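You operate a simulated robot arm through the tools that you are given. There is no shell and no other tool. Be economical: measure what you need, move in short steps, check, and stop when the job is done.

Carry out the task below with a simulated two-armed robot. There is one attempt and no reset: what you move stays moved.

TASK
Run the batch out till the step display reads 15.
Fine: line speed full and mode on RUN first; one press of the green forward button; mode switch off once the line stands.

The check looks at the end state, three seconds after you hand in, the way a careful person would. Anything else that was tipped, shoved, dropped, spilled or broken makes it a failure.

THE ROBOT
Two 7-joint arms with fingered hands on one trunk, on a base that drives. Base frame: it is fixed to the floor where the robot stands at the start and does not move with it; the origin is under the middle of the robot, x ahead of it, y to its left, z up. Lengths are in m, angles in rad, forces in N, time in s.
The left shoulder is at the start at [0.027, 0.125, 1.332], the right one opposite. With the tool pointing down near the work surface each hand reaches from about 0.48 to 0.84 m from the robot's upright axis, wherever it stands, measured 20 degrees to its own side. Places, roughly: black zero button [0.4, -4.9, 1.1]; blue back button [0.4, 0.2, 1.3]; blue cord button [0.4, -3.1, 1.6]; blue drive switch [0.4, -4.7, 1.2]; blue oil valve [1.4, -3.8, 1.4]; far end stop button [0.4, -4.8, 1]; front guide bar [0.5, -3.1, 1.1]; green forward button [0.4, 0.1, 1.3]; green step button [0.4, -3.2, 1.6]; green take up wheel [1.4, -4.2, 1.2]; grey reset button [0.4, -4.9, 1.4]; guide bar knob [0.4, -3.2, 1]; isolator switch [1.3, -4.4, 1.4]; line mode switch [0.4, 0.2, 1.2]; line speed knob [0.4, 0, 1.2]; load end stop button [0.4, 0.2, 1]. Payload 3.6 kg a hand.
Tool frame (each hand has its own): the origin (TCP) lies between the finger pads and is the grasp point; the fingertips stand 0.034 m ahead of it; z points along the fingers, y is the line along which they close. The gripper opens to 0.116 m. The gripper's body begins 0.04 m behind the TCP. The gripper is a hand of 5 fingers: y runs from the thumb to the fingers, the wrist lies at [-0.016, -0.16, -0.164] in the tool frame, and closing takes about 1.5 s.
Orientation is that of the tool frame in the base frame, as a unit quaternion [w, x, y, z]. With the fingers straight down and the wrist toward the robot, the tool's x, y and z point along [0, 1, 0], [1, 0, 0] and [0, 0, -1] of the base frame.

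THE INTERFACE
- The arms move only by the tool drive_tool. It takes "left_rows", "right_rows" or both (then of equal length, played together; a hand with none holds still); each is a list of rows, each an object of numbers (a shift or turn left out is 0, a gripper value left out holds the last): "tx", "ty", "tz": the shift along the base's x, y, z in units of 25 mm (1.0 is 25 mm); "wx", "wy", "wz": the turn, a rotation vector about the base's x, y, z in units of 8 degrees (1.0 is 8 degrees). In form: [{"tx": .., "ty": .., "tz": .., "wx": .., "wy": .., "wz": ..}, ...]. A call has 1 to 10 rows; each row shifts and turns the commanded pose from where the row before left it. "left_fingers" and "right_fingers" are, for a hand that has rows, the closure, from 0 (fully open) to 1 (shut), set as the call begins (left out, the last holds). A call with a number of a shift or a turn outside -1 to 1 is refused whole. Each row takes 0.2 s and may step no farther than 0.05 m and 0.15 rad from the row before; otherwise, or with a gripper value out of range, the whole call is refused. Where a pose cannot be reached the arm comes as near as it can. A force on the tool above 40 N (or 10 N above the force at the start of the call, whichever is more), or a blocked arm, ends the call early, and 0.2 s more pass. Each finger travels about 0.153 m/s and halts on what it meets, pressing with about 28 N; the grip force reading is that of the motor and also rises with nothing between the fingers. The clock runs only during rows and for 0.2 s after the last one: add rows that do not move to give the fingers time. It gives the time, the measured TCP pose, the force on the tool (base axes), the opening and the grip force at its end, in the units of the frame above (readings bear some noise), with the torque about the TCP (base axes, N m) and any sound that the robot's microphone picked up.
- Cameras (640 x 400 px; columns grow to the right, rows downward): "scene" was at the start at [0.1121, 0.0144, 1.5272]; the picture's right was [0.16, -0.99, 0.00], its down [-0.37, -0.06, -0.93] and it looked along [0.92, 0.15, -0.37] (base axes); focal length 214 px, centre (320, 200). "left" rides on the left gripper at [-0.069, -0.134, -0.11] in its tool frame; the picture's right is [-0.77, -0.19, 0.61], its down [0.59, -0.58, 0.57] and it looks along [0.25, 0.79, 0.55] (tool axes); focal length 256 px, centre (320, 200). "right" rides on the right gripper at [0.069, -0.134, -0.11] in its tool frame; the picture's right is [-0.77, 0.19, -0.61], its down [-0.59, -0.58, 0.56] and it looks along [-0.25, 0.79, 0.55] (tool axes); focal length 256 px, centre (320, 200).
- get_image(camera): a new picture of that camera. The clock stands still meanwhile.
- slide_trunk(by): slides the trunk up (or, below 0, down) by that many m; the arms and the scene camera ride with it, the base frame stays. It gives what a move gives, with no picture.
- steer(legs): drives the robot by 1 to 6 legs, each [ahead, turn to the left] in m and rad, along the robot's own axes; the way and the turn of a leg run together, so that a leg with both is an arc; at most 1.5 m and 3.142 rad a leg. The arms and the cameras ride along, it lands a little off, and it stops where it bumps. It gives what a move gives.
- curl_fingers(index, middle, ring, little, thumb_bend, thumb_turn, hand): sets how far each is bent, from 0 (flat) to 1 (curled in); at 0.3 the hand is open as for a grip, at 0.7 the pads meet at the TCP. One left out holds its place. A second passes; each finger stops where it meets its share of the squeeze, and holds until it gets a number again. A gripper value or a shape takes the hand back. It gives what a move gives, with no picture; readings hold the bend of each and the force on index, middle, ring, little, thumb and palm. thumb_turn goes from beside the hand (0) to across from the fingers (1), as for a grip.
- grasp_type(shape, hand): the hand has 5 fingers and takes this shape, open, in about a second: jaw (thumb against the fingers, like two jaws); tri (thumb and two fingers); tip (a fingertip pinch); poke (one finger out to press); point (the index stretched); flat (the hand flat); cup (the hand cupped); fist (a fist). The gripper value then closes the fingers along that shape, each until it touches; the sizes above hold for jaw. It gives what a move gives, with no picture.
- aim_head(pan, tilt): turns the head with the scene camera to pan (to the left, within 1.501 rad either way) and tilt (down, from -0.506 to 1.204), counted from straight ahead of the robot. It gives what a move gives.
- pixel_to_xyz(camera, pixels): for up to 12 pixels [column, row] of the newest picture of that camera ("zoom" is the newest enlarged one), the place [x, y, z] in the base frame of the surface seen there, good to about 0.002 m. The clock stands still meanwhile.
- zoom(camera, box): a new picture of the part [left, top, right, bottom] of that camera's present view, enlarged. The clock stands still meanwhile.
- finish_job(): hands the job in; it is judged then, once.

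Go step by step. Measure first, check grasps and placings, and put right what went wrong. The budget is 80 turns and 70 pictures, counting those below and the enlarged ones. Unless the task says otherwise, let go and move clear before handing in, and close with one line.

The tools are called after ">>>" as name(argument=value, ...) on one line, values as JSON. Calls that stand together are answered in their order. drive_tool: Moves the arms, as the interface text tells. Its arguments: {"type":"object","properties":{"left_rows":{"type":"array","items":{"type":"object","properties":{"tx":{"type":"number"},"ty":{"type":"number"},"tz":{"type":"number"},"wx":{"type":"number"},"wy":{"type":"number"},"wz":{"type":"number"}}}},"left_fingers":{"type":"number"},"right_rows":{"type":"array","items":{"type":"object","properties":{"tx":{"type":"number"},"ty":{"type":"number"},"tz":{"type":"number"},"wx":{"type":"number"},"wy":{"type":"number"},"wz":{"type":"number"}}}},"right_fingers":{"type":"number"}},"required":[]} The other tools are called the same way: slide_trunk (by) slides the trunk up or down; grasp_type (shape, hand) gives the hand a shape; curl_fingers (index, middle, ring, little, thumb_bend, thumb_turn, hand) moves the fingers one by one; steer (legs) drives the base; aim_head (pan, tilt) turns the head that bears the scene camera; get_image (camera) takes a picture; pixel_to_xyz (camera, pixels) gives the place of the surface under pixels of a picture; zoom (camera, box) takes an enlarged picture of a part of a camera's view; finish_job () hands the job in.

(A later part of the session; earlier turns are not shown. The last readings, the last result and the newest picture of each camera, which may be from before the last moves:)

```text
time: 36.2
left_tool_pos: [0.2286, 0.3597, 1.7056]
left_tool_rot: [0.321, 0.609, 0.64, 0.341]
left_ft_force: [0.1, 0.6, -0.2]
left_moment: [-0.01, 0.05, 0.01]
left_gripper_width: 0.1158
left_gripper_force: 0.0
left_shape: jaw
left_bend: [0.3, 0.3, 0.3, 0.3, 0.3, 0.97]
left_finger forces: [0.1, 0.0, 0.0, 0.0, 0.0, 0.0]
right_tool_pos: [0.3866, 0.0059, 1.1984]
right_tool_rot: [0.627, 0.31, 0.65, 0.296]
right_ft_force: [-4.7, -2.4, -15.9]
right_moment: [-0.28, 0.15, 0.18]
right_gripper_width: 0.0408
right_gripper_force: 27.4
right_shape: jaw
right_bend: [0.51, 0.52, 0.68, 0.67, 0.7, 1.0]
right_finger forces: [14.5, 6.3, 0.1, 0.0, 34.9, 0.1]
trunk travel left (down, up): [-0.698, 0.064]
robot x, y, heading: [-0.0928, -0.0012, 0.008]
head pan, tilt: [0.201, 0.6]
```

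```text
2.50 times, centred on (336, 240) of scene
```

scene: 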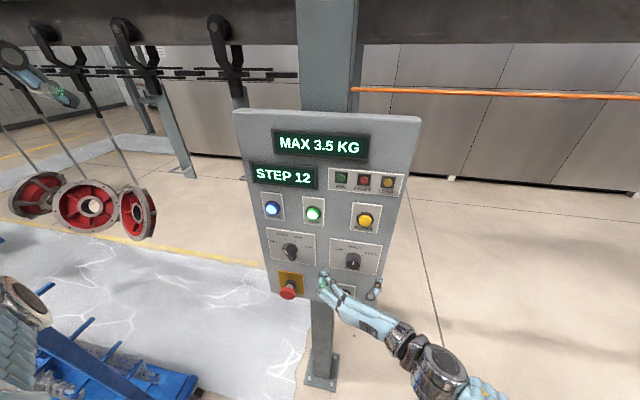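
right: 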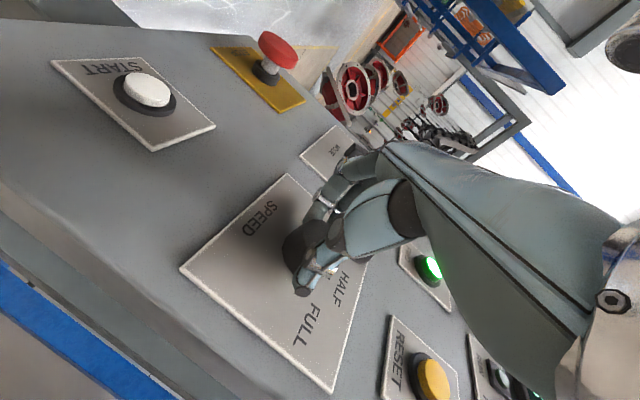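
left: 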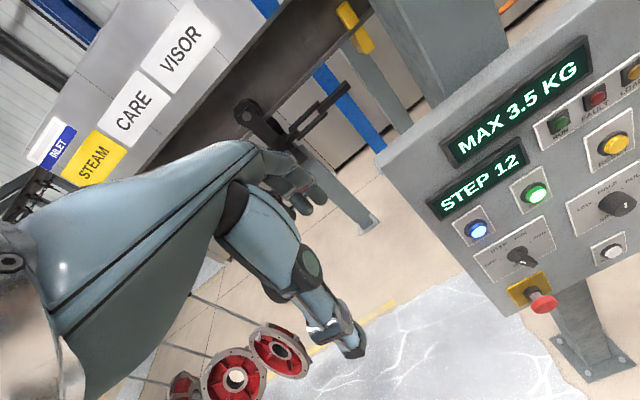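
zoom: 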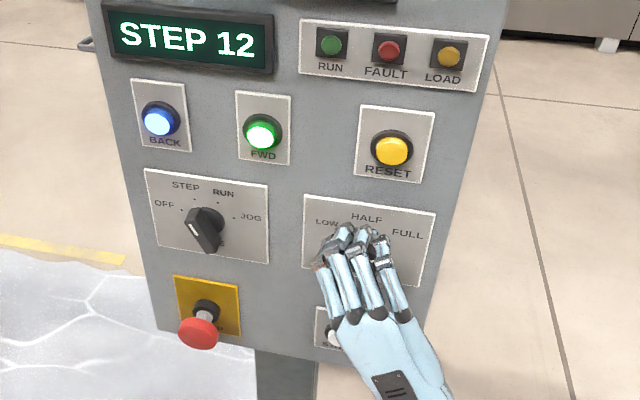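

The hand turned the full 60°. I open and back off to check the pointer.

>>> drive_tool(right_rows=[{}, {}, {}, {}], right_fingers=0)

>>> drive_tool(right_rows=[{"tx": -0.7}, {"tx": -0.8}, {"tx": -0.8}, {"ty": -1, "tx": -0.3}, {"ty": -1}, {"ty": -1}])

>>> zoom(camera="scene", box=[240, 160, 432, 320])

```text
time: 37.2
left_tool_pos: [0.2283, 0.3607, 1.7055]
left_tool_rot: [0.321, 0.61, 0.64, 0.34]
left_ft_force: [0.3, 0.4, 0.0]
left_moment: [0.0, -0.03, 0.01]
left_gripper_width: 0.1161
left_gripper_force: 0.1
left_shape: jaw
left_bend: [0.3, 0.3, 0.3, 0.3, 0.3, 0.97]
left_finger forces: [0.0, 0.0, 0.0, 0.0, 0.0, 0.1]
right_tool_pos: [0.3864, 0.0061, 1.1995]
right_tool_rot: [0.629, 0.31, 0.648, 0.297]
right_ft_force: [0.3, -0.3, -0.2]
right_moment: [0.0, 0.02, 0.05]
right_gripper_width: 0.1159
right_gripper_force: 0.1
right_shape: jaw
right_bend: [0.3, 0.3, 0.3, 0.3, 0.3, 0.97]
right_finger forces: [0.1, 0.0, 0.0, 0.1, 0.0, 0.1]
trunk travel left (down, up): [-0.698, 0.064]
robot x, y, heading: [-0.0941, -0.0033, 0.0]
head pan, tilt: [0.201, 0.6]
```

```text
time: 38.6
left_tool_pos: [0.228, 0.3592, 1.7055]
left_tool_rot: [0.321, 0.61, 0.64, 0.34]
left_ft_force: [0.7, -0.7, -0.9]
left_moment: [-0.03, 0.01, 0.01]
left_gripper_width: 0.1158
left_gripper_force: 0.0
left_shape: jaw
left_bend: [0.3, 0.3, 0.3, 0.3, 0.3, 0.97]
left_finger forces: [0.0, 0.1, 0.1, 0.1, 0.0, 0.0]
right_tool_pos: [0.3217, -0.069, 1.2016]
right_tool_rot: [0.629, 0.308, 0.649, 0.297]
right_ft_force: [0.5, 1.0, -0.1]
right_moment: [-0.02, -0.03, -0.01]
right_gripper_width: 0.1158
right_gripper_force: 0.1
right_shape: jaw
right_bend: [0.3, 0.3, 0.3, 0.3, 0.3, 0.97]
right_finger forces: [0.1, 0.0, 0.0, 0.0, 0.0, 0.1]
trunk travel left (down, up): [-0.698, 0.064]
robot x, y, heading: [-0.0899, -0.0008, 0.006]
head pan, tilt: [0.201, 0.6]
```

```text
2.50 times, centred on (336, 240) of scene
```

zoom: 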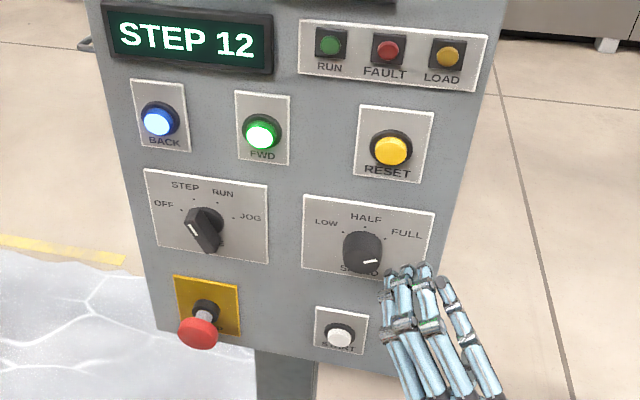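

Speed is at FULL. Next I bring the hand in front of the mode knob, rotated so the fingers close across the bar (now at STEP).

>>> drive_tool(right_rows=[{"ty": 1, "wx": -0.94}, {"ty": 1, "wx": -0.94}, {"ty": 1, "wx": -0.94}, {"ty": 1, "wx": -0.94}, {"ty": 1, "wx": -0.94}, {"ty": 1, "wx": -0.94}, {"ty": 1, "wx": -0.94}, {"ty": 1, "wx": -0.94}, {"ty": 1, "wx": -0.94}, {"ty": 1, "wx": -0.94}])

>>> zoom(camera="scene", box=[240, 160, 432, 320])

```text
time: 40.8
left_tool_pos: [0.2286, 0.3636, 1.7059]
left_tool_rot: [0.321, 0.61, 0.64, 0.339]
left_ft_force: [0.1, 0.3, -0.8]
left_moment: [0.0, -0.02, -0.02]
left_gripper_width: 0.1161
left_gripper_force: 0.0
left_shape: jaw
left_bend: [0.3, 0.3, 0.3, 0.3, 0.3, 0.97]
left_finger forces: [0.1, 0.0, 0.1, 0.0, 0.0, 0.1]
right_tool_pos: [0.3212, 0.1843, 1.1996]
right_tool_rot: [0.686, -0.141, 0.695, -0.161]
right_ft_force: [0.6, 0.0, -0.7]
right_moment: [-0.04, 0.01, -0.02]
right_gripper_width: 0.1159
right_gripper_force: 0.1
right_shape: jaw
right_bend: [0.3, 0.3, 0.3, 0.3, 0.3, 0.97]
right_finger forces: [0.0, 0.0, 0.1, 0.0, 0.0, 0.0]
trunk travel left (down, up): [-0.698, 0.064]
robot x, y, heading: [-0.0946, 0.0024, 0.003]
head pan, tilt: [0.201, 0.6]
```

```text
2.50 times, centred on (336, 240) of scene
```

zoom: 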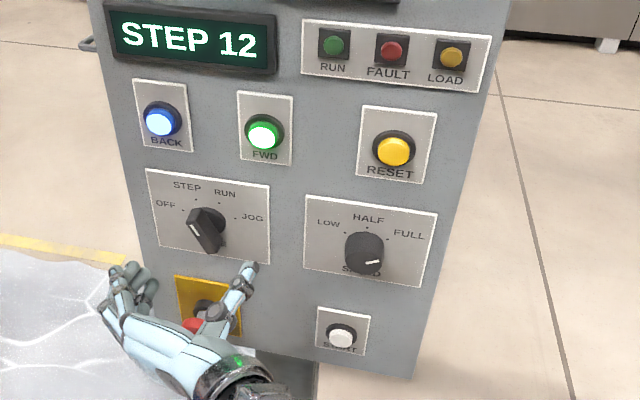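

Aligned. I advance 6.5 cm and close on the bar.

>>> drive_tool(right_rows=[{"tx": 0.65, "ty": 0.3}, {"tx": 0.65}, {"tx": 0.65}, {"tx": 0.65}])

>>> drive_tool(right_rows=[{}, {}, {}, {}, {}, {}, {}], right_fingers=0.95)

>>> zoom(camera="scene", box=[240, 160, 432, 320])

>>> get_image(camera="right")

```text
time: 41.8
left_tool_pos: [0.229, 0.3604, 1.7059]
left_tool_rot: [0.321, 0.61, 0.64, 0.34]
left_ft_force: [0.4, -0.8, -0.4]
left_moment: [-0.02, 0.0, -0.04]
left_gripper_width: 0.1161
left_gripper_force: 0.1
left_shape: jaw
left_bend: [0.3, 0.3, 0.3, 0.3, 0.3, 0.97]
left_finger forces: [0.1, 0.1, 0.0, 0.0, 0.0, 0.1]
right_tool_pos: [0.3876, 0.1892, 1.2005]
right_tool_rot: [0.687, -0.14, 0.695, -0.161]
right_ft_force: [0.0, -0.3, 0.9]
right_moment: [0.0, -0.01, -0.02]
right_gripper_width: 0.1158
right_gripper_force: 0.1
right_shape: jaw
right_bend: [0.3, 0.3, 0.3, 0.3, 0.3, 0.97]
right_finger forces: [0.0, 0.0, 0.1, 0.0, 0.1, 0.0]
trunk travel left (down, up): [-0.698, 0.064]
robot x, y, heading: [-0.0948, -0.0028, 0.004]
head pan, tilt: [0.201, 0.6]
```

```text
time: 43.4
left_tool_pos: [0.228, 0.3643, 1.7048]
left_tool_rot: [0.322, 0.609, 0.64, 0.34]
left_ft_force: [0.9, 0.4, 0.2]
left_moment: [0.0, -0.02, -0.02]
left_gripper_width: 0.1159
left_gripper_force: 0.1
left_shape: jaw
left_bend: [0.3, 0.3, 0.3, 0.3, 0.3, 0.97]
left_finger forces: [0.0, 0.1, 0.0, 0.0, 0.0, 0.0]
right_tool_pos: [0.3863, 0.1897, 1.2013]
right_tool_rot: [0.686, -0.14, 0.695, -0.162]
right_ft_force: [-2.7, 7.8, -2.4]
right_moment: [0.0, 0.29, 0.6]
right_gripper_width: 0.0267
right_gripper_force: 28.1
right_shape: jaw
right_bend: [0.51, 0.53, 0.7, 0.68, 0.65, 1.0]
right_finger forces: [16.1, 7.9, 0.1, 0.1, 13.7, 0.1]
trunk travel left (down, up): [-0.698, 0.064]
robot x, y, heading: [-0.0933, 0.0024, 0.001]
head pan, tilt: [0.201, 0.6]
```

```text
2.50 times, centred on (336, 240) of scene
```

zoom: 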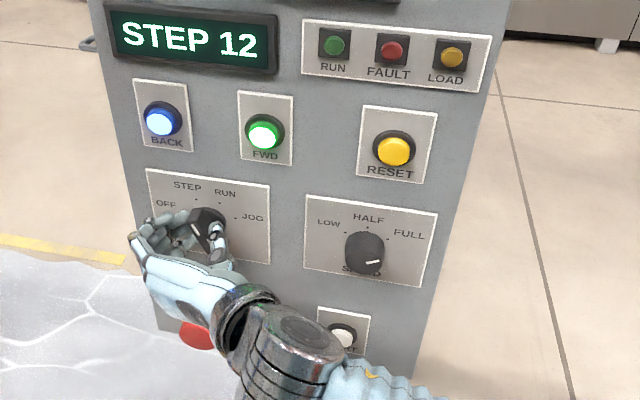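

```text
39 pictures are left
```

right: 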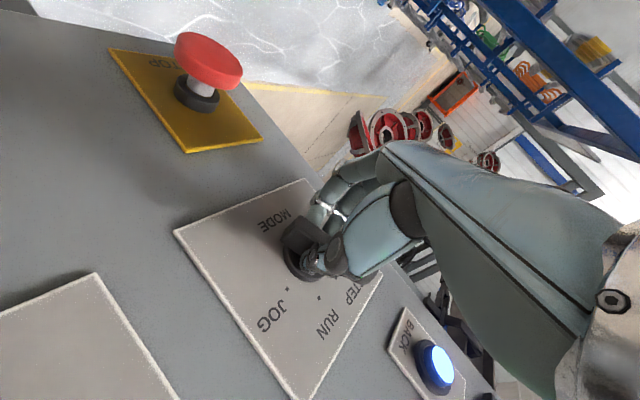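

Bar is gripped (0.027 wide). I turn 50° clockwise from STEP to RUN.

>>> drive_tool(right_rows=[{"wx": 0.9}, {"wx": 0.9}, {"wx": 0.9}, {"wx": 0.9}, {"wx": 0.9}, {"wx": 0.9}, {"wx": 0.9}])

>>> zoom(camera="scene", box=[240, 160, 432, 320])

```text
time: 44.8
left_tool_pos: [0.2219, 0.3792, 1.7031]
left_tool_rot: [0.324, 0.606, 0.643, 0.338]
left_ft_force: [0.4, 0.2, -0.2]
left_moment: [-0.01, -0.01, 0.05]
left_gripper_width: 0.116
left_gripper_force: 0.2
left_shape: jaw
left_bend: [0.3, 0.3, 0.3, 0.3, 0.3, 0.97]
left_finger forces: [0.0, 0.0, 0.0, 0.0, 0.0, 0.1]
right_tool_pos: [0.3858, 0.1888, 1.1986]
right_tool_rot: [0.709, 0.088, 0.694, 0.091]
right_ft_force: [-12.3, 7.0, 2.2]
right_moment: [0.02, -0.1, 0.58]
right_gripper_width: 0.0284
right_gripper_force: 27.8
right_shape: jaw
right_bend: [0.52, 0.53, 0.7, 0.68, 0.61, 1.0]
right_finger forces: [17.2, 9.6, 0.1, 0.0, 16.8, 0.1]
trunk travel left (down, up): [-0.698, 0.064]
robot x, y, heading: [-0.0922, 0.0005, 0.013]
head pan, tilt: [0.201, 0.6]
stopped in row 7 (right hand): the force on the tool passed its limit at 45 N (the readings are from after the stop); the commanded pose is now the measured one
```

```text
2.50 times, centred on (336, 240) of scene
```

zoom: 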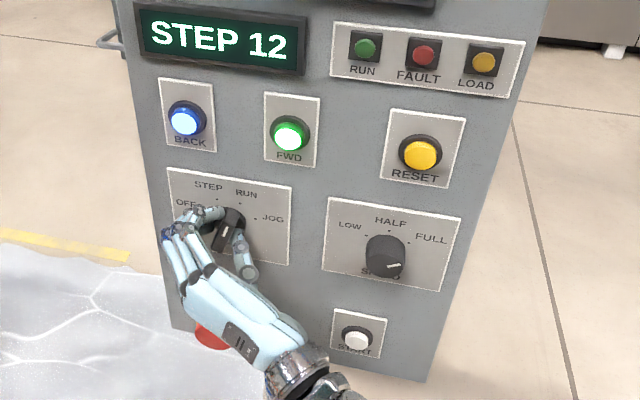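

It stopped on force late in the turn; the bar looks close to RUN. I open, back off and look.

>>> drive_tool(right_rows=[{}, {}, {}, {}], right_fingers=0)

>>> drive_tool(right_rows=[{"tx": -0.8}, {"tx": -0.8}, {"tx": -0.8}, {"tz": -0.8}, {"tz": -0.8}, {"tz": -0.8}])

>>> zoom(camera="scene", box=[250, 200, 410, 300])

>>> get_image(camera="scene")

```text
time: 45.8
left_tool_pos: [0.2259, 0.3746, 1.703]
left_tool_rot: [0.323, 0.605, 0.644, 0.339]
left_ft_force: [0.8, 0.4, -1.2]
left_moment: [-0.01, -0.04, -0.01]
left_gripper_width: 0.1162
left_gripper_force: 0.2
left_shape: jaw
left_bend: [0.3, 0.3, 0.3, 0.3, 0.3, 0.97]
left_finger forces: [0.1, 0.0, 0.0, 0.0, 0.0, 0.1]
right_tool_pos: [0.3901, 0.1837, 1.1968]
right_tool_rot: [0.707, 0.092, 0.696, 0.091]
right_ft_force: [-1.6, 0.3, 0.5]
right_moment: [0.01, 0.03, -0.06]
right_gripper_width: 0.116
right_gripper_force: 0.1
right_shape: jaw
right_bend: [0.3, 0.3, 0.3, 0.3, 0.3, 0.97]
right_finger forces: [0.1, 0.1, 0.1, 0.0, 0.0, 0.0]
trunk travel left (down, up): [-0.698, 0.064]
robot x, y, heading: [-0.0919, 0.0001, 0.013]
head pan, tilt: [0.201, 0.6]
```

```text
time: 47.4
left_tool_pos: [0.2263, 0.3627, 1.7059]
left_tool_rot: [0.319, 0.607, 0.643, 0.341]
left_ft_force: [-0.3, -0.7, 0.4]
left_moment: [-0.01, -0.04, -0.02]
left_gripper_width: 0.116
left_gripper_force: 0.2
left_shape: jaw
left_bend: [0.3, 0.3, 0.3, 0.3, 0.3, 0.97]
left_finger forces: [0.0, 0.0, 0.1, 0.0, 0.0, 0.1]
right_tool_pos: [0.3241, 0.1572, 1.1174]
right_tool_rot: [0.705, 0.076, 0.701, 0.073]
right_ft_force: [0.5, -0.5, 0.0]
right_moment: [0.02, 0.01, 0.02]
right_gripper_width: 0.1159
right_gripper_force: 0.0
right_shape: jaw
right_bend: [0.3, 0.3, 0.3, 0.3, 0.3, 0.97]
right_finger forces: [0.0, 0.0, 0.1, 0.0, 0.0, 0.1]
trunk travel left (down, up): [-0.698, 0.064]
robot x, y, heading: [-0.0904, -0.0009, 0.01]
head pan, tilt: [0.201, 0.6]
stopped in row 6 (right hand): the arm was blocked; the commanded pose is now the measured one
```

```text
4.00 times, centred on (330, 250) of scene
```

zoom: 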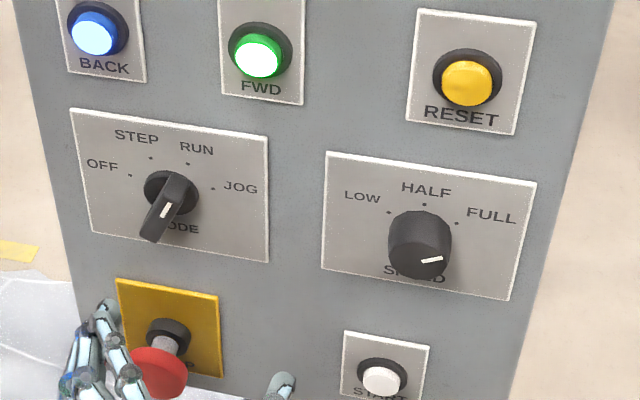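

```text
36 pictures are left
```

scene: 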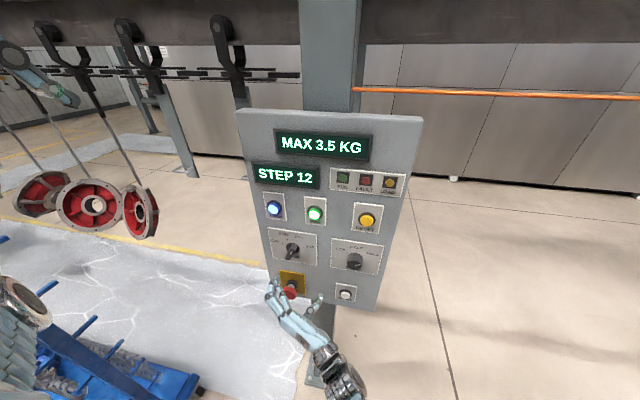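

Mode stands at RUN, speed at FULL. The arm got blocked near its low end, so I move the hand up and to the right, away from the stop button, and check that button.

>>> drive_tool(right_rows=[{"tx": -0.2, "tz": 0.8}, {"ty": -0.5, "tz": 0.8}, {"ty": -0.8, "tz": 0.8}, {"ty": -0.8, "tz": 0.5}, {"ty": -0.8, "tz": 0.5}, {"ty": -0.8, "tz": 0.5}])

>>> zoom(camera="scene", box=[250, 200, 410, 300])

>>> pixel_to_xyz(camera="zoom", pixels=[[160, 370], [150, 375], [260, 62], [175, 180], [150, 235], [130, 174], [150, 156], [187, 163], [212, 188]])

```text
time: 48.8
left_tool_pos: [0.2253, 0.3607, 1.7064]
left_tool_rot: [0.321, 0.608, 0.641, 0.341]
left_ft_force: [-0.7, -0.7, -0.8]
left_moment: [-0.01, -0.03, 0.03]
left_gripper_width: 0.1159
left_gripper_force: 0.1
left_shape: jaw
left_bend: [0.3, 0.3, 0.3, 0.3, 0.3, 0.97]
left_finger forces: [0.0, 0.0, 0.1, 0.0, 0.0, 0.1]
right_tool_pos: [0.3209, 0.0648, 1.2158]
right_tool_rot: [0.706, 0.079, 0.7, 0.075]
right_ft_force: [0.1, 0.8, -1.6]
right_moment: [0.02, 0.03, 0.02]
right_gripper_width: 0.1159
right_gripper_force: 0.1
right_shape: jaw
right_bend: [0.3, 0.3, 0.3, 0.3, 0.3, 0.97]
right_finger forces: [0.0, 0.1, 0.1, 0.0, 0.1, 0.1]
trunk travel left (down, up): [-0.698, 0.064]
robot x, y, heading: [-0.0949, 0.0012, 0.014]
head pan, tilt: [0.201, 0.6]
```

```text
4.00 times, centred on (330, 250) of scene
```

zoom: 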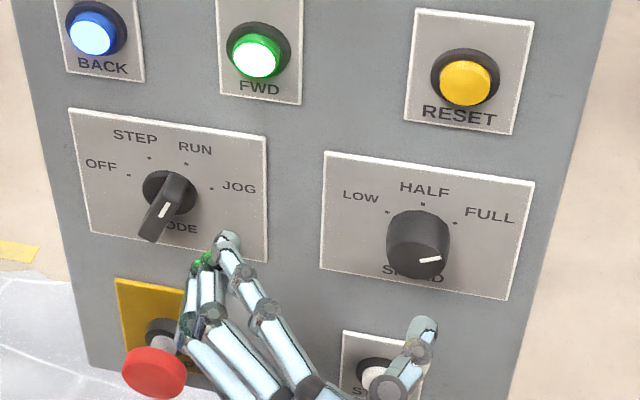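

```text
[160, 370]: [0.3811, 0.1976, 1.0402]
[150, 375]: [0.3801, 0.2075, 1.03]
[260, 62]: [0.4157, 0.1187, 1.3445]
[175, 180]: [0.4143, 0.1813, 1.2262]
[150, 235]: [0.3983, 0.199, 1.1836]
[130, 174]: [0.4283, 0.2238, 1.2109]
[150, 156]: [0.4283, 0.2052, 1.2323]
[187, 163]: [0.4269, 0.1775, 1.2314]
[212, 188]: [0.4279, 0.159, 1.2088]
```

The stop button is untouched (x 0.381) and the bar is at RUN (+22°). I set the poke shape and bring the hand up before the green button (0.416, 0.118, 1.347).

>>> drive_tool(right_rows=[{"tz": 0.8, "tx": -0.3}, {"tz": 0.8, "tx": -0.3}, {"tz": 0.8, "tx": -0.2}, {"tz": 0.8}])

>>> grasp_type(hand="right", shape="poke")

>>> get_image(camera="right")

>>> get_image(camera="scene")

```text
time: 49.8
left_tool_pos: [0.2263, 0.3618, 1.7048]
left_tool_rot: [0.32, 0.607, 0.642, 0.341]
left_ft_force: [-0.4, -0.1, -0.4]
left_moment: [-0.01, -0.03, 0.02]
left_gripper_width: 0.1162
left_gripper_force: 0.0
left_shape: jaw
left_bend: [0.3, 0.3, 0.3, 0.3, 0.3, 0.97]
left_finger forces: [0.0, 0.0, 0.0, 0.0, 0.1, 0.0]
right_tool_pos: [0.2998, 0.0651, 1.294]
right_tool_rot: [0.705, 0.078, 0.701, 0.076]
right_ft_force: [-0.7, 1.2, -0.1]
right_moment: [0.02, 0.01, 0.01]
right_gripper_width: 0.1158
right_gripper_force: 0.0
right_shape: jaw
right_bend: [0.3, 0.3, 0.3, 0.3, 0.3, 0.97]
right_finger forces: [0.0, 0.0, 0.0, 0.0, 0.0, 0.0]
trunk travel left (down, up): [-0.698, 0.064]
robot x, y, heading: [-0.0953, -0.0002, 0.007]
head pan, tilt: [0.201, 0.6]
```

```text
time: 50.7
left_tool_pos: [0.2261, 0.362, 1.7051]
left_tool_rot: [0.321, 0.607, 0.642, 0.341]
left_ft_force: [0.0, -1.0, -0.3]
left_moment: [-0.01, 0.03, -0.02]
left_gripper_width: 0.1161
left_gripper_force: 0.2
left_shape: jaw
left_bend: [0.3, 0.3, 0.3, 0.3, 0.3, 0.97]
left_finger forces: [0.0, 0.0, 0.0, 0.0, 0.2, 0.0]
right_tool_pos: [0.2992, 0.0651, 1.2945]
right_tool_rot: [0.705, 0.078, 0.701, 0.075]
right_ft_force: [0.5, -0.4, 0.3]
right_moment: [0.01, 0.0, 0.01]
right_gripper_width: 0.0
right_gripper_force: 0.0
right_shape: poke
right_bend: [0.7, 0.7, 0.98, 0.98, 0.0, 1.0]
right_finger forces: [0.0, 0.0, 0.0, 0.0, 0.1, 0.1]
trunk travel left (down, up): [-0.698, 0.064]
robot x, y, heading: [-0.0946, 0.0007, 0.013]
head pan, tilt: [0.201, 0.6]
```

```text
34 pictures are left
```

right: 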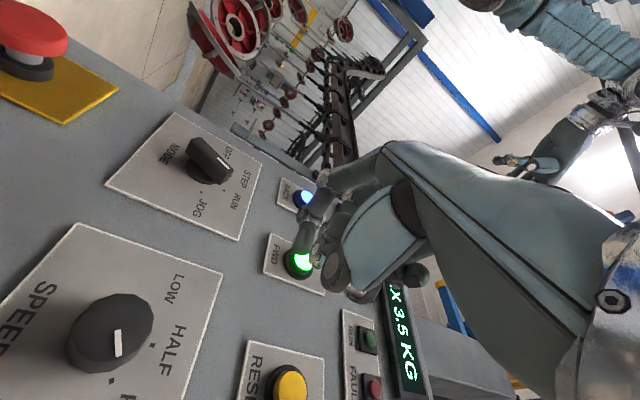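

```text
33 pictures are left
```

scene: 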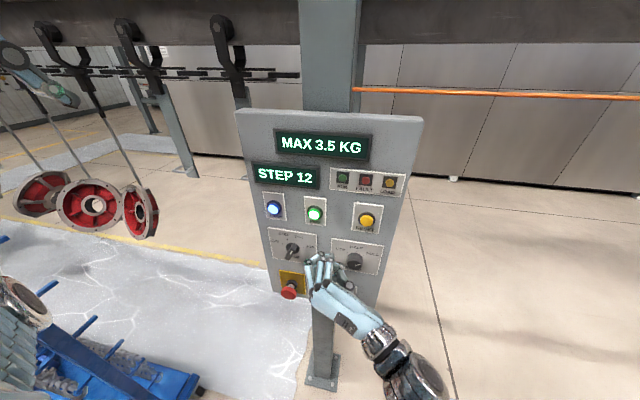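

The poke shape has index and middle at the TCP line. I measure the fingertip positions in an enlarged view.

>>> zoom(camera="scene", box=[290, 235, 354, 275])

>>> zoom(camera="right", box=[260, 160, 420, 320])

```text
10.00 times, centred on (322, 255) of scene
```

zoom: 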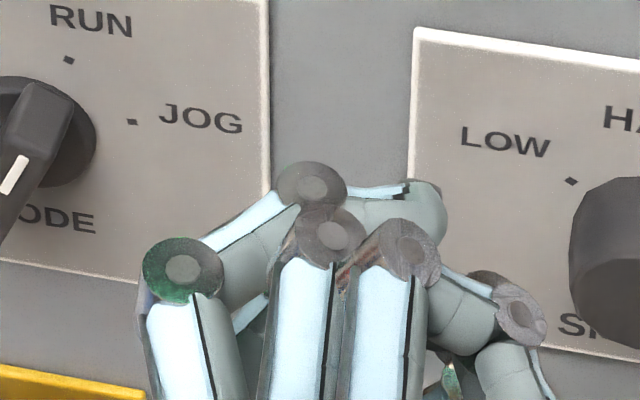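

```text
2.50 times, centred on (340, 240) of right
```

zoom: 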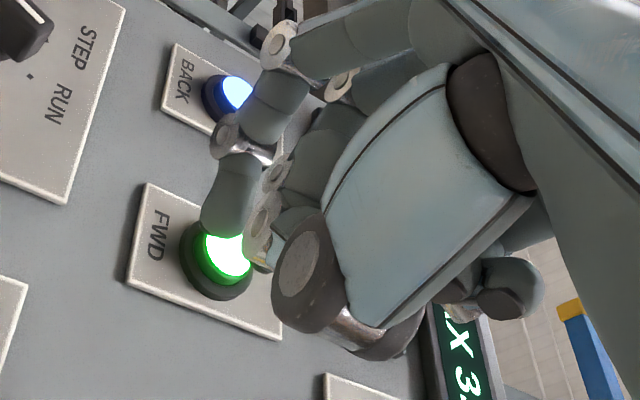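

Poke leaves the index hooked sideways; the "point" shape should give a clear straight fingertip.

>>> grasp_type(hand="right", shape="point")

>>> zoom(camera="scene", box=[274, 210, 370, 290])

>>> get_image(camera="right")

```text
time: 51.6
left_tool_pos: [0.2256, 0.3636, 1.7056]
left_tool_rot: [0.32, 0.607, 0.642, 0.341]
left_ft_force: [-0.5, 0.1, -0.5]
left_moment: [-0.02, -0.03, 0.01]
left_gripper_width: 0.1159
left_gripper_force: 0.1
left_shape: jaw
left_bend: [0.3, 0.3, 0.3, 0.3, 0.3, 0.97]
left_finger forces: [0.0, 0.0, 0.0, 0.1, 0.0, 0.0]
right_tool_pos: [0.299, 0.0644, 1.2939]
right_tool_rot: [0.705, 0.077, 0.701, 0.075]
right_ft_force: [-0.2, -0.6, 0.1]
right_moment: [0.0, 0.01, 0.0]
right_gripper_width: 0.1081
right_gripper_force: 0.1
right_shape: point
right_bend: [0.08, 1.0, 1.0, 1.0, 1.0, 0.88]
right_finger forces: [0.1, 0.0, 0.1, 0.0, 0.0, 0.1]
trunk travel left (down, up): [-0.698, 0.064]
robot x, y, heading: [-0.0899, 0.0047, 0.01]
head pan, tilt: [0.201, 0.6]
```

```text
5.00 times, centred on (322, 250) of scene
```

zoom: 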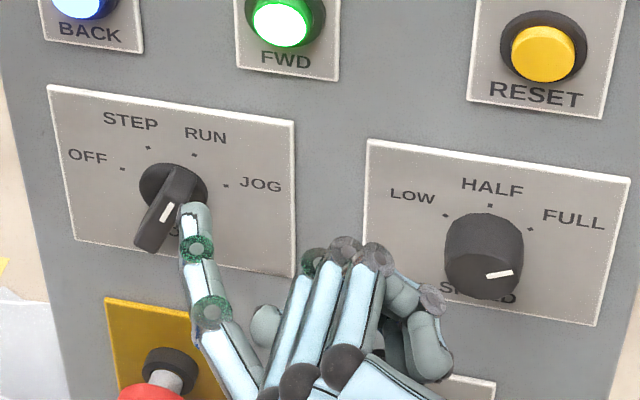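

```text
29 pictures are left
```

right: 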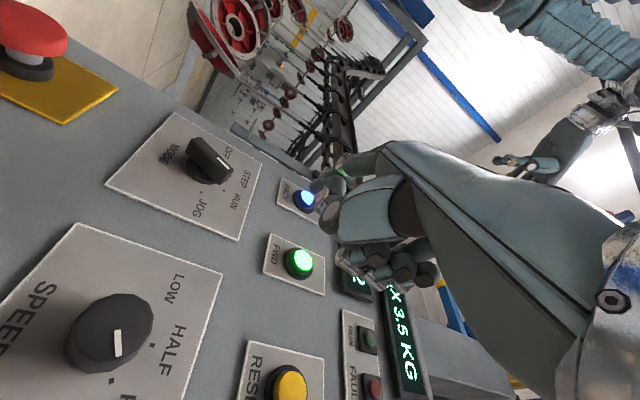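

The index sticks out; its tip is at (195,210) of the earlier enlargement. I measure tip and button.

>>> zoom(camera="scene", box=[274, 190, 370, 270])

>>> pixel_to_xyz(camera="zoom", pixels=[[195, 305], [193, 312], [200, 320], [196, 345], [300, 355], [345, 345], [280, 123], [265, 118], [298, 130], [282, 100]])

```text
5.00 times, centred on (322, 230) of scene
```

zoom: 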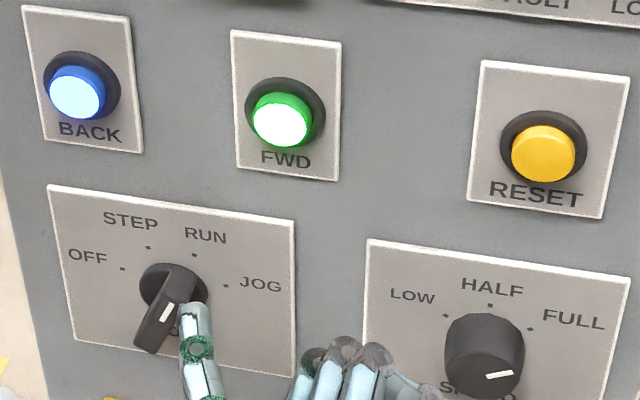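

```text
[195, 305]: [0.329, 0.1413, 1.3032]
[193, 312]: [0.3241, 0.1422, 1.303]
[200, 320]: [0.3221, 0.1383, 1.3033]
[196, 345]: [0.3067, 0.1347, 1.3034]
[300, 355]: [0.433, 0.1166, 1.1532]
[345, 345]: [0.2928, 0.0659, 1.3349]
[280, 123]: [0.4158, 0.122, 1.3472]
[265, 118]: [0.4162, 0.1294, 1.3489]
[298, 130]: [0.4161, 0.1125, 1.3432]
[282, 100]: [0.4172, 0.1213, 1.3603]
```

Tip offset from TCP ≈ (+0.032, +0.077, +0.003). I align it with the green button, 2 cm short of it.

>>> drive_tool(right_rows=[{"ty": -0.4, "tz": 1}, {"ty": -0.42, "tz": 1.0}, {"tx": 0.9, "tz": 0.04}, {"tx": 0.9}, {"tx": 0.8}])

>>> zoom(camera="scene", box=[274, 170, 370, 250])

```text
time: 52.8
left_tool_pos: [0.2268, 0.3616, 1.7068]
left_tool_rot: [0.32, 0.608, 0.642, 0.341]
left_ft_force: [0.3, 0.0, -0.1]
left_moment: [0.03, 0.0, -0.01]
left_gripper_width: 0.1158
left_gripper_force: 0.0
left_shape: jaw
left_bend: [0.3, 0.3, 0.3, 0.3, 0.3, 0.97]
left_finger forces: [0.0, 0.0, 0.0, 0.0, 0.1, 0.1]
right_tool_pos: [0.3658, 0.0453, 1.3463]
right_tool_rot: [0.706, 0.078, 0.7, 0.076]
right_ft_force: [-0.5, 0.2, -0.1]
right_moment: [0.01, -0.01, 0.01]
right_gripper_width: 0.1081
right_gripper_force: 0.0
right_shape: point
right_bend: [0.08, 1.0, 1.0, 1.0, 1.0, 0.88]
right_finger forces: [0.0, 0.0, 0.0, 0.0, 0.0, 0.1]
trunk travel left (down, up): [-0.698, 0.064]
robot x, y, heading: [-0.0969, -0.0014, 0.014]
head pan, tilt: [0.201, 0.6]
```

```text
5.00 times, centred on (322, 210) of scene
```

zoom: 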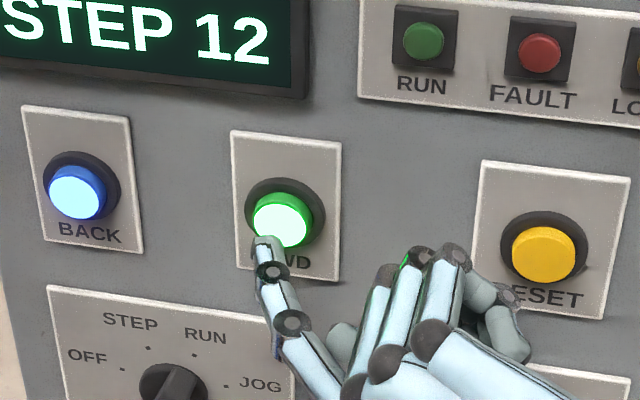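

Tip (267,240) is lined up. I press once: 26 mm forward then straight back.

>>> pixel_to_xyz(camera="zoom", pixels=[[267, 238], [265, 245], [280, 222]])

>>> drive_tool(right_rows=[{"tx": 0.5}, {"tx": 0.3}, {"tx": 0.24}, {}])

```text
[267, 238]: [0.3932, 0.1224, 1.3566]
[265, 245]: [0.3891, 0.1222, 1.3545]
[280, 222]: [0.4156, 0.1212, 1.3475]
```

```text
time: 53.8
left_tool_pos: [0.2239, 0.3626, 1.7063]
left_tool_rot: [0.321, 0.607, 0.642, 0.341]
left_ft_force: [0.7, 0.0, -1.2]
left_moment: [-0.03, 0.01, 0.03]
left_gripper_width: 0.1159
left_gripper_force: 0.0
left_shape: jaw
left_bend: [0.3, 0.3, 0.3, 0.3, 0.3, 0.97]
left_finger forces: [0.1, 0.1, 0.0, 0.0, 0.0, 0.1]
right_tool_pos: [0.39, 0.0438, 1.3475]
right_tool_rot: [0.706, 0.078, 0.699, 0.076]
right_ft_force: [-6.2, -2.7, -1.2]
right_moment: [-0.1, 0.05, 0.42]
right_gripper_width: 0.0
right_gripper_force: 0.1
right_shape: point
right_bend: [0.08, 1.0, 1.0, 1.0, 1.0, 0.88]
right_finger forces: [6.1, 0.0, 0.1, 0.0, 0.1, 0.0]
trunk travel left (down, up): [-0.698, 0.064]
robot x, y, heading: [-0.0945, -0.0005, 0.009]
head pan, tilt: [0.201, 0.6]
heard: click
```

A click was heard with 6 N on the index: pressed. I draw the finger back and watch.

>>> drive_tool(right_rows=[{"tx": -0.6}, {"tx": -0.8}, {"tx": -0.8}, {"ty": -0.8}])

>>> get_image(camera="scene")

```text
time: 54.8
left_tool_pos: [0.2261, 0.361, 1.7064]
left_tool_rot: [0.32, 0.608, 0.642, 0.341]
left_ft_force: [-0.5, -1.3, -0.4]
left_moment: [-0.01, 0.01, -0.02]
left_gripper_width: 0.1161
left_gripper_force: 0.0
left_shape: jaw
left_bend: [0.3, 0.3, 0.3, 0.3, 0.3, 0.97]
left_finger forces: [0.0, 0.1, 0.0, 0.1, 0.0, 0.0]
right_tool_pos: [0.3359, 0.0241, 1.3472]
right_tool_rot: [0.706, 0.079, 0.7, 0.075]
right_ft_force: [-0.1, 0.2, -0.1]
right_moment: [0.03, 0.0, -0.02]
right_gripper_width: 0.0001
right_gripper_force: 0.0
right_shape: point
right_bend: [0.08, 1.0, 1.0, 1.0, 1.0, 0.88]
right_finger forces: [0.0, 0.0, 0.0, 0.1, 0.0, 0.0]
trunk travel left (down, up): [-0.698, 0.064]
robot x, y, heading: [-0.0949, 0.0015, 0.015]
head pan, tilt: [0.201, 0.6]
```

```text
26 pictures are left
```

scene: 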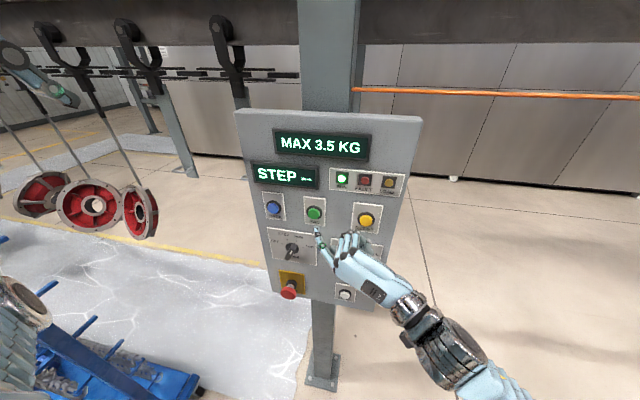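

The RUN lamp is lit and the display shows "STEP --": the line is running. I reset the hand to jaw in the meantime and keep watching.

>>> drive_tool(right_rows=[{"tx": -0.8}, {"ty": -0.8}, {"ty": -0.8}])

>>> grasp_type(hand="right", shape="jaw")

>>> get_image(camera="scene")

```text
time: 55.6
left_tool_pos: [0.2259, 0.3612, 1.706]
left_tool_rot: [0.322, 0.608, 0.641, 0.341]
left_ft_force: [-0.3, -0.4, 0.0]
left_moment: [-0.04, 0.01, -0.02]
left_gripper_width: 0.116
left_gripper_force: 0.1
left_shape: jaw
left_bend: [0.3, 0.3, 0.3, 0.3, 0.3, 0.97]
left_finger forces: [0.0, 0.1, 0.1, 0.0, 0.1, 0.0]
right_tool_pos: [0.3154, -0.0161, 1.346]
right_tool_rot: [0.706, 0.079, 0.7, 0.075]
right_ft_force: [0.3, -0.3, 0.2]
right_moment: [-0.04, -0.03, 0.01]
right_gripper_width: 0.0
right_gripper_force: 0.0
right_shape: point
right_bend: [0.08, 1.0, 1.0, 1.0, 1.0, 0.88]
right_finger forces: [0.1, 0.0, 0.0, 0.0, 0.1, 0.1]
trunk travel left (down, up): [-0.698, 0.064]
robot x, y, heading: [-0.0968, -0.0036, 0.011]
head pan, tilt: [0.201, 0.6]
```

```text
time: 56.5
left_tool_pos: [0.2258, 0.3625, 1.7067]
left_tool_rot: [0.321, 0.608, 0.641, 0.341]
left_ft_force: [0.0, -0.4, 0.5]
left_moment: [-0.01, 0.0, 0.0]
left_gripper_width: 0.116
left_gripper_force: 0.0
left_shape: jaw
left_bend: [0.3, 0.3, 0.3, 0.3, 0.3, 0.97]
left_finger forces: [0.1, 0.0, 0.0, 0.0, 0.0, 0.0]
right_tool_pos: [0.316, -0.014, 1.3464]
right_tool_rot: [0.706, 0.077, 0.7, 0.075]
right_ft_force: [-0.5, 0.7, -0.7]
right_moment: [0.01, -0.01, -0.04]
right_gripper_width: 0.1157
right_gripper_force: 0.0
right_shape: jaw
right_bend: [0.3, 0.3, 0.3, 0.3, 0.3, 0.97]
right_finger forces: [0.1, 0.0, 0.0, 0.0, 0.1, 0.0]
trunk travel left (down, up): [-0.698, 0.064]
robot x, y, heading: [-0.0958, 0.0004, 0.01]
head pan, tilt: [0.201, 0.6]
```

```text
25 pictures are left
```

scene: 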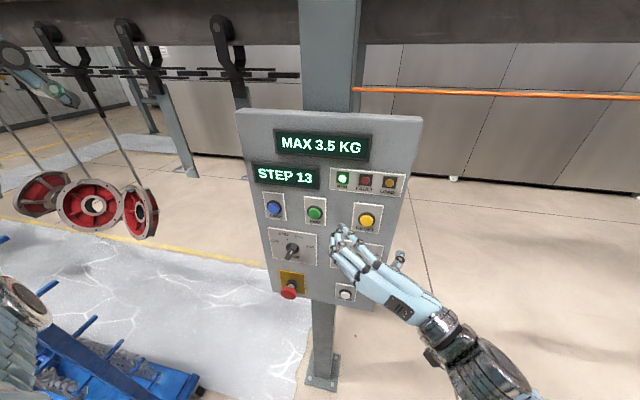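

Display reads STEP 13, RUN lamp on. I pre-position the hand before the mode knob while the line runs on.

>>> drive_tool(right_rows=[{"ty": 0.92, "tz": -0.65}, {"ty": 0.92, "tz": -0.65}, {"ty": 0.92, "tz": -0.65}, {"ty": 0.92, "tz": -0.65}, {"ty": 0.92, "tz": -0.65}, {"ty": 0.92, "tz": -0.65}, {"ty": 0.92, "tz": -0.65}, {"ty": 0.92, "tz": -0.65}, {"ty": 0.9, "tz": -0.65}])

>>> zoom(camera="scene", box=[240, 130, 432, 290])

```text
time: 58.5
left_tool_pos: [0.2256, 0.3654, 1.7061]
left_tool_rot: [0.321, 0.607, 0.642, 0.342]
left_ft_force: [-0.2, -0.9, -0.2]
left_moment: [0.02, -0.02, -0.03]
left_gripper_width: 0.116
left_gripper_force: 0.0
left_shape: jaw
left_bend: [0.3, 0.3, 0.3, 0.3, 0.3, 0.97]
left_finger forces: [0.0, 0.0, 0.0, 0.0, 0.0, 0.0]
right_tool_pos: [0.3144, 0.1941, 1.1982]
right_tool_rot: [0.705, 0.077, 0.701, 0.074]
right_ft_force: [0.2, 0.2, -0.5]
right_moment: [0.0, -0.02, -0.01]
right_gripper_width: 0.1161
right_gripper_force: 0.0
right_shape: jaw
right_bend: [0.3, 0.3, 0.3, 0.3, 0.3, 0.97]
right_finger forces: [0.1, 0.0, 0.0, 0.0, 0.1, 0.0]
trunk travel left (down, up): [-0.698, 0.064]
robot x, y, heading: [-0.0903, -0.0005, 0.015]
head pan, tilt: [0.201, 0.6]
```

```text
2.50 times, centred on (336, 210) of scene
```

zoom: 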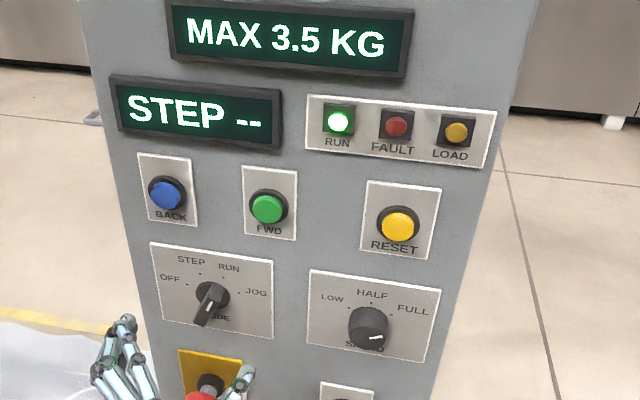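

Still moving ("STEP --"). I advance the open hand around the bar without touching, and look again.

>>> drive_tool(right_rows=[{"tx": 0.7, "ty": -0.1, "wx": 0.5}, {"tx": 0.7, "tz": 0.08}, {"tx": 0.7}, {"tx": 0.7}])

>>> zoom(camera="scene", box=[240, 130, 432, 290])

```text
time: 59.7
left_tool_pos: [0.2261, 0.362, 1.7072]
left_tool_rot: [0.321, 0.607, 0.641, 0.341]
left_ft_force: [0.5, 0.1, -0.2]
left_moment: [0.02, 0.02, 0.02]
left_gripper_width: 0.1159
left_gripper_force: 0.0
left_shape: jaw
left_bend: [0.3, 0.3, 0.3, 0.3, 0.3, 0.97]
left_finger forces: [0.0, 0.1, 0.0, 0.1, 0.0, 0.1]
right_tool_pos: [0.356, 0.165, 1.1358]
right_tool_rot: [0.661, 0.108, 0.739, 0.07]
right_ft_force: [0.0, -0.1, 0.1]
right_moment: [-0.01, 0.04, 0.01]
right_gripper_width: 0.116
right_gripper_force: 0.0
right_shape: jaw
right_bend: [0.3, 0.3, 0.3, 0.3, 0.3, 0.97]
right_finger forces: [0.1, 0.1, 0.0, 0.0, 0.0, 0.1]
trunk travel left (down, up): [-0.698, 0.064]
robot x, y, heading: [-0.0919, 0.001, 0.014]
head pan, tilt: [0.201, 0.6]
stopped in row 4 (right hand): the arm was blocked; the commanded pose is now the measured one
```

```text
2.50 times, centred on (336, 210) of scene
```

zoom: 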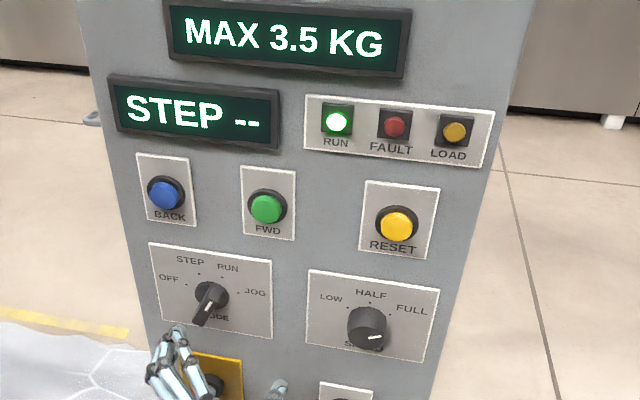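

The arm jams in that low, left posture (elbow), so gripping there is poor. I retreat at once; later I'll push the bar's end with the pointed index, which reaches 77 mm further left of the TCP.

>>> drive_tool(right_rows=[{"tx": -0.8, "tz": 0.4}, {"tx": -0.6, "tz": 0.8}, {"tz": 0.8, "ty": -0.6}, {"tz": 0.8, "ty": -0.8}, {"ty": -0.8, "tz": 0.4}, {"ty": -0.8}])

>>> grasp_type(hand="right", shape="point")

>>> get_image(camera="scene")

```text
time: 61.1
left_tool_pos: [0.2259, 0.3609, 1.7059]
left_tool_rot: [0.322, 0.608, 0.641, 0.341]
left_ft_force: [0.9, -0.5, -0.8]
left_moment: [0.02, -0.02, 0.02]
left_gripper_width: 0.1159
left_gripper_force: 0.0
left_shape: jaw
left_bend: [0.3, 0.3, 0.3, 0.3, 0.3, 0.97]
left_finger forces: [0.0, 0.0, 0.1, 0.1, 0.0, 0.1]
right_tool_pos: [0.3199, 0.0887, 1.2195]
right_tool_rot: [0.663, 0.111, 0.736, 0.072]
right_ft_force: [0.6, -0.6, 0.0]
right_moment: [0.03, 0.01, 0.03]
right_gripper_width: 0.1155
right_gripper_force: 0.1
right_shape: jaw
right_bend: [0.3, 0.3, 0.3, 0.3, 0.3, 0.97]
right_finger forces: [0.1, 0.0, 0.1, 0.1, 0.1, 0.0]
trunk travel left (down, up): [-0.698, 0.064]
robot x, y, heading: [-0.0926, -0.0011, 0.011]
head pan, tilt: [0.201, 0.6]
```

```text
time: 62.0
left_tool_pos: [0.2247, 0.3632, 1.7061]
left_tool_rot: [0.32, 0.607, 0.642, 0.341]
left_ft_force: [0.1, 0.1, -0.5]
left_moment: [0.0, 0.02, 0.01]
left_gripper_width: 0.1159
left_gripper_force: 0.0
left_shape: jaw
left_bend: [0.3, 0.3, 0.3, 0.3, 0.3, 0.97]
left_finger forces: [0.2, 0.1, 0.0, 0.0, 0.1, 0.1]
right_tool_pos: [0.3201, 0.0908, 1.2196]
right_tool_rot: [0.664, 0.109, 0.737, 0.072]
right_ft_force: [0.2, 0.1, 0.0]
right_moment: [0.01, 0.02, 0.03]
right_gripper_width: 0.1078
right_gripper_force: 0.1
right_shape: point
right_bend: [0.08, 1.0, 1.0, 1.0, 1.0, 0.88]
right_finger forces: [0.0, 0.1, 0.0, 0.0, 0.1, 0.1]
trunk travel left (down, up): [-0.698, 0.064]
robot x, y, heading: [-0.0931, -0.0014, 0.013]
head pan, tilt: [0.201, 0.6]
```

```text
22 pictures are left
```

scene: 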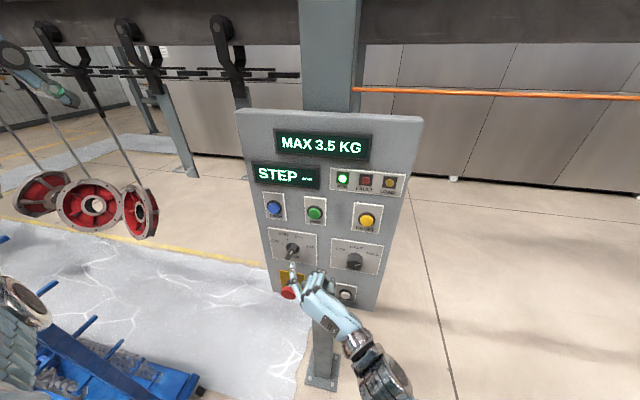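

Still running. I level the tilted hand and wait another second or two.

>>> drive_tool(right_rows=[{"wy": -0.8, "wz": 0.28, "ty": -0.6}, {}, {}, {}, {}, {}, {}, {}])

>>> zoom(camera="scene", box=[240, 150, 400, 280])

```text
time: 63.8
left_tool_pos: [0.2245, 0.3628, 1.7061]
left_tool_rot: [0.32, 0.607, 0.642, 0.341]
left_ft_force: [0.0, 0.1, 0.4]
left_moment: [0.01, -0.04, 0.0]
left_gripper_width: 0.1161
left_gripper_force: 0.1
left_shape: jaw
left_bend: [0.3, 0.3, 0.3, 0.3, 0.3, 0.97]
left_finger forces: [0.0, 0.0, 0.1, 0.0, 0.1, 0.0]
right_tool_pos: [0.3202, 0.0748, 1.2206]
right_tool_rot: [0.703, 0.091, 0.7, 0.091]
right_ft_force: [0.1, -0.2, 0.1]
right_moment: [-0.02, 0.0, -0.02]
right_gripper_width: 0.1079
right_gripper_force: 0.1
right_shape: point
right_bend: [0.08, 1.0, 1.0, 1.0, 1.0, 0.88]
right_finger forces: [0.1, 0.0, 0.0, 0.1, 0.0, 0.0]
trunk travel left (down, up): [-0.698, 0.064]
robot x, y, heading: [-0.0928, -0.0017, 0.012]
head pan, tilt: [0.201, 0.6]
```

```text
3.08 times, centred on (320, 215) of scene
```

zoom: 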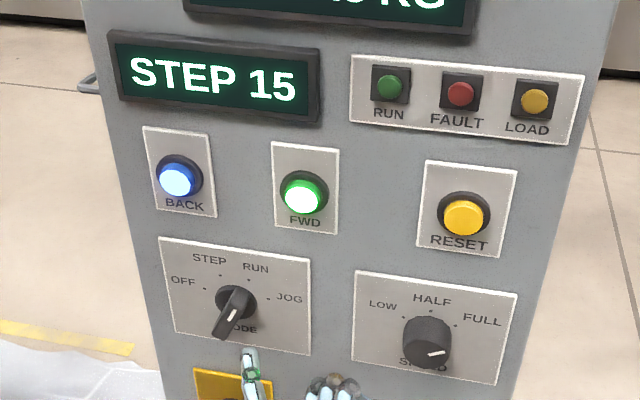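

STEP 15, RUN lamp off: the line stands. I measure the fingertip for the push on the mode bar.

>>> pixel_to_xyz(camera="zoom", pixels=[[247, 352], [249, 357], [250, 365], [252, 380], [238, 295], [222, 335]])

```text
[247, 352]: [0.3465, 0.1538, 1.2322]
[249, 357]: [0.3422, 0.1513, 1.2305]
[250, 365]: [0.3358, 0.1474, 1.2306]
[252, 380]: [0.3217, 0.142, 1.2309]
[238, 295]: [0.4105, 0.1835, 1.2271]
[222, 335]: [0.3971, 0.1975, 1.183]
```

Tip offset ≈ (0.030, 0.079, 0.003). I insert the fingertip to the right of the bar's upper end.

>>> drive_tool(right_rows=[{"tz": -0.4, "tx": 0.3}, {"tx": 0.7}, {"tx": 0.7}, {"tx": 0.65}])

>>> zoom(camera="scene", box=[260, 210, 356, 270])

>>> get_image(camera="right")

```text
time: 64.8
left_tool_pos: [0.226, 0.3622, 1.7057]
left_tool_rot: [0.32, 0.607, 0.642, 0.341]
left_ft_force: [-0.4, -0.1, 0.6]
left_moment: [0.01, 0.03, -0.04]
left_gripper_width: 0.1162
left_gripper_force: 0.0
left_shape: jaw
left_bend: [0.3, 0.3, 0.3, 0.3, 0.3, 0.97]
left_finger forces: [0.1, 0.0, 0.0, 0.1, 0.0, 0.0]
right_tool_pos: [0.3816, 0.0747, 1.2086]
right_tool_rot: [0.702, 0.091, 0.7, 0.091]
right_ft_force: [0.4, -0.4, 1.1]
right_moment: [0.0, 0.01, 0.02]
right_gripper_width: 0.1081
right_gripper_force: 0.0
right_shape: point
right_bend: [0.08, 1.0, 1.0, 1.0, 1.0, 0.88]
right_finger forces: [0.1, 0.1, 0.1, 0.0, 0.1, 0.0]
trunk travel left (down, up): [-0.698, 0.064]
robot x, y, heading: [-0.0914, -0.0013, 0.01]
head pan, tilt: [0.201, 0.6]
```

```text
6.67 times, centred on (308, 240) of scene
```

zoom: 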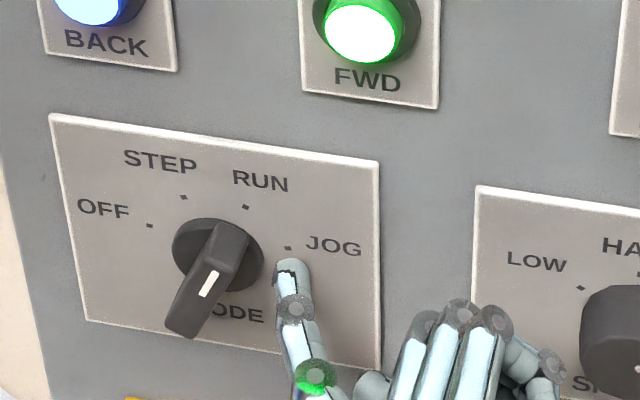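

```text
19 pictures are left
```

right: 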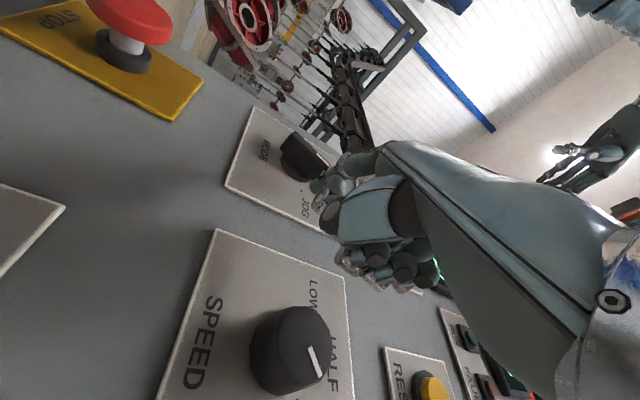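

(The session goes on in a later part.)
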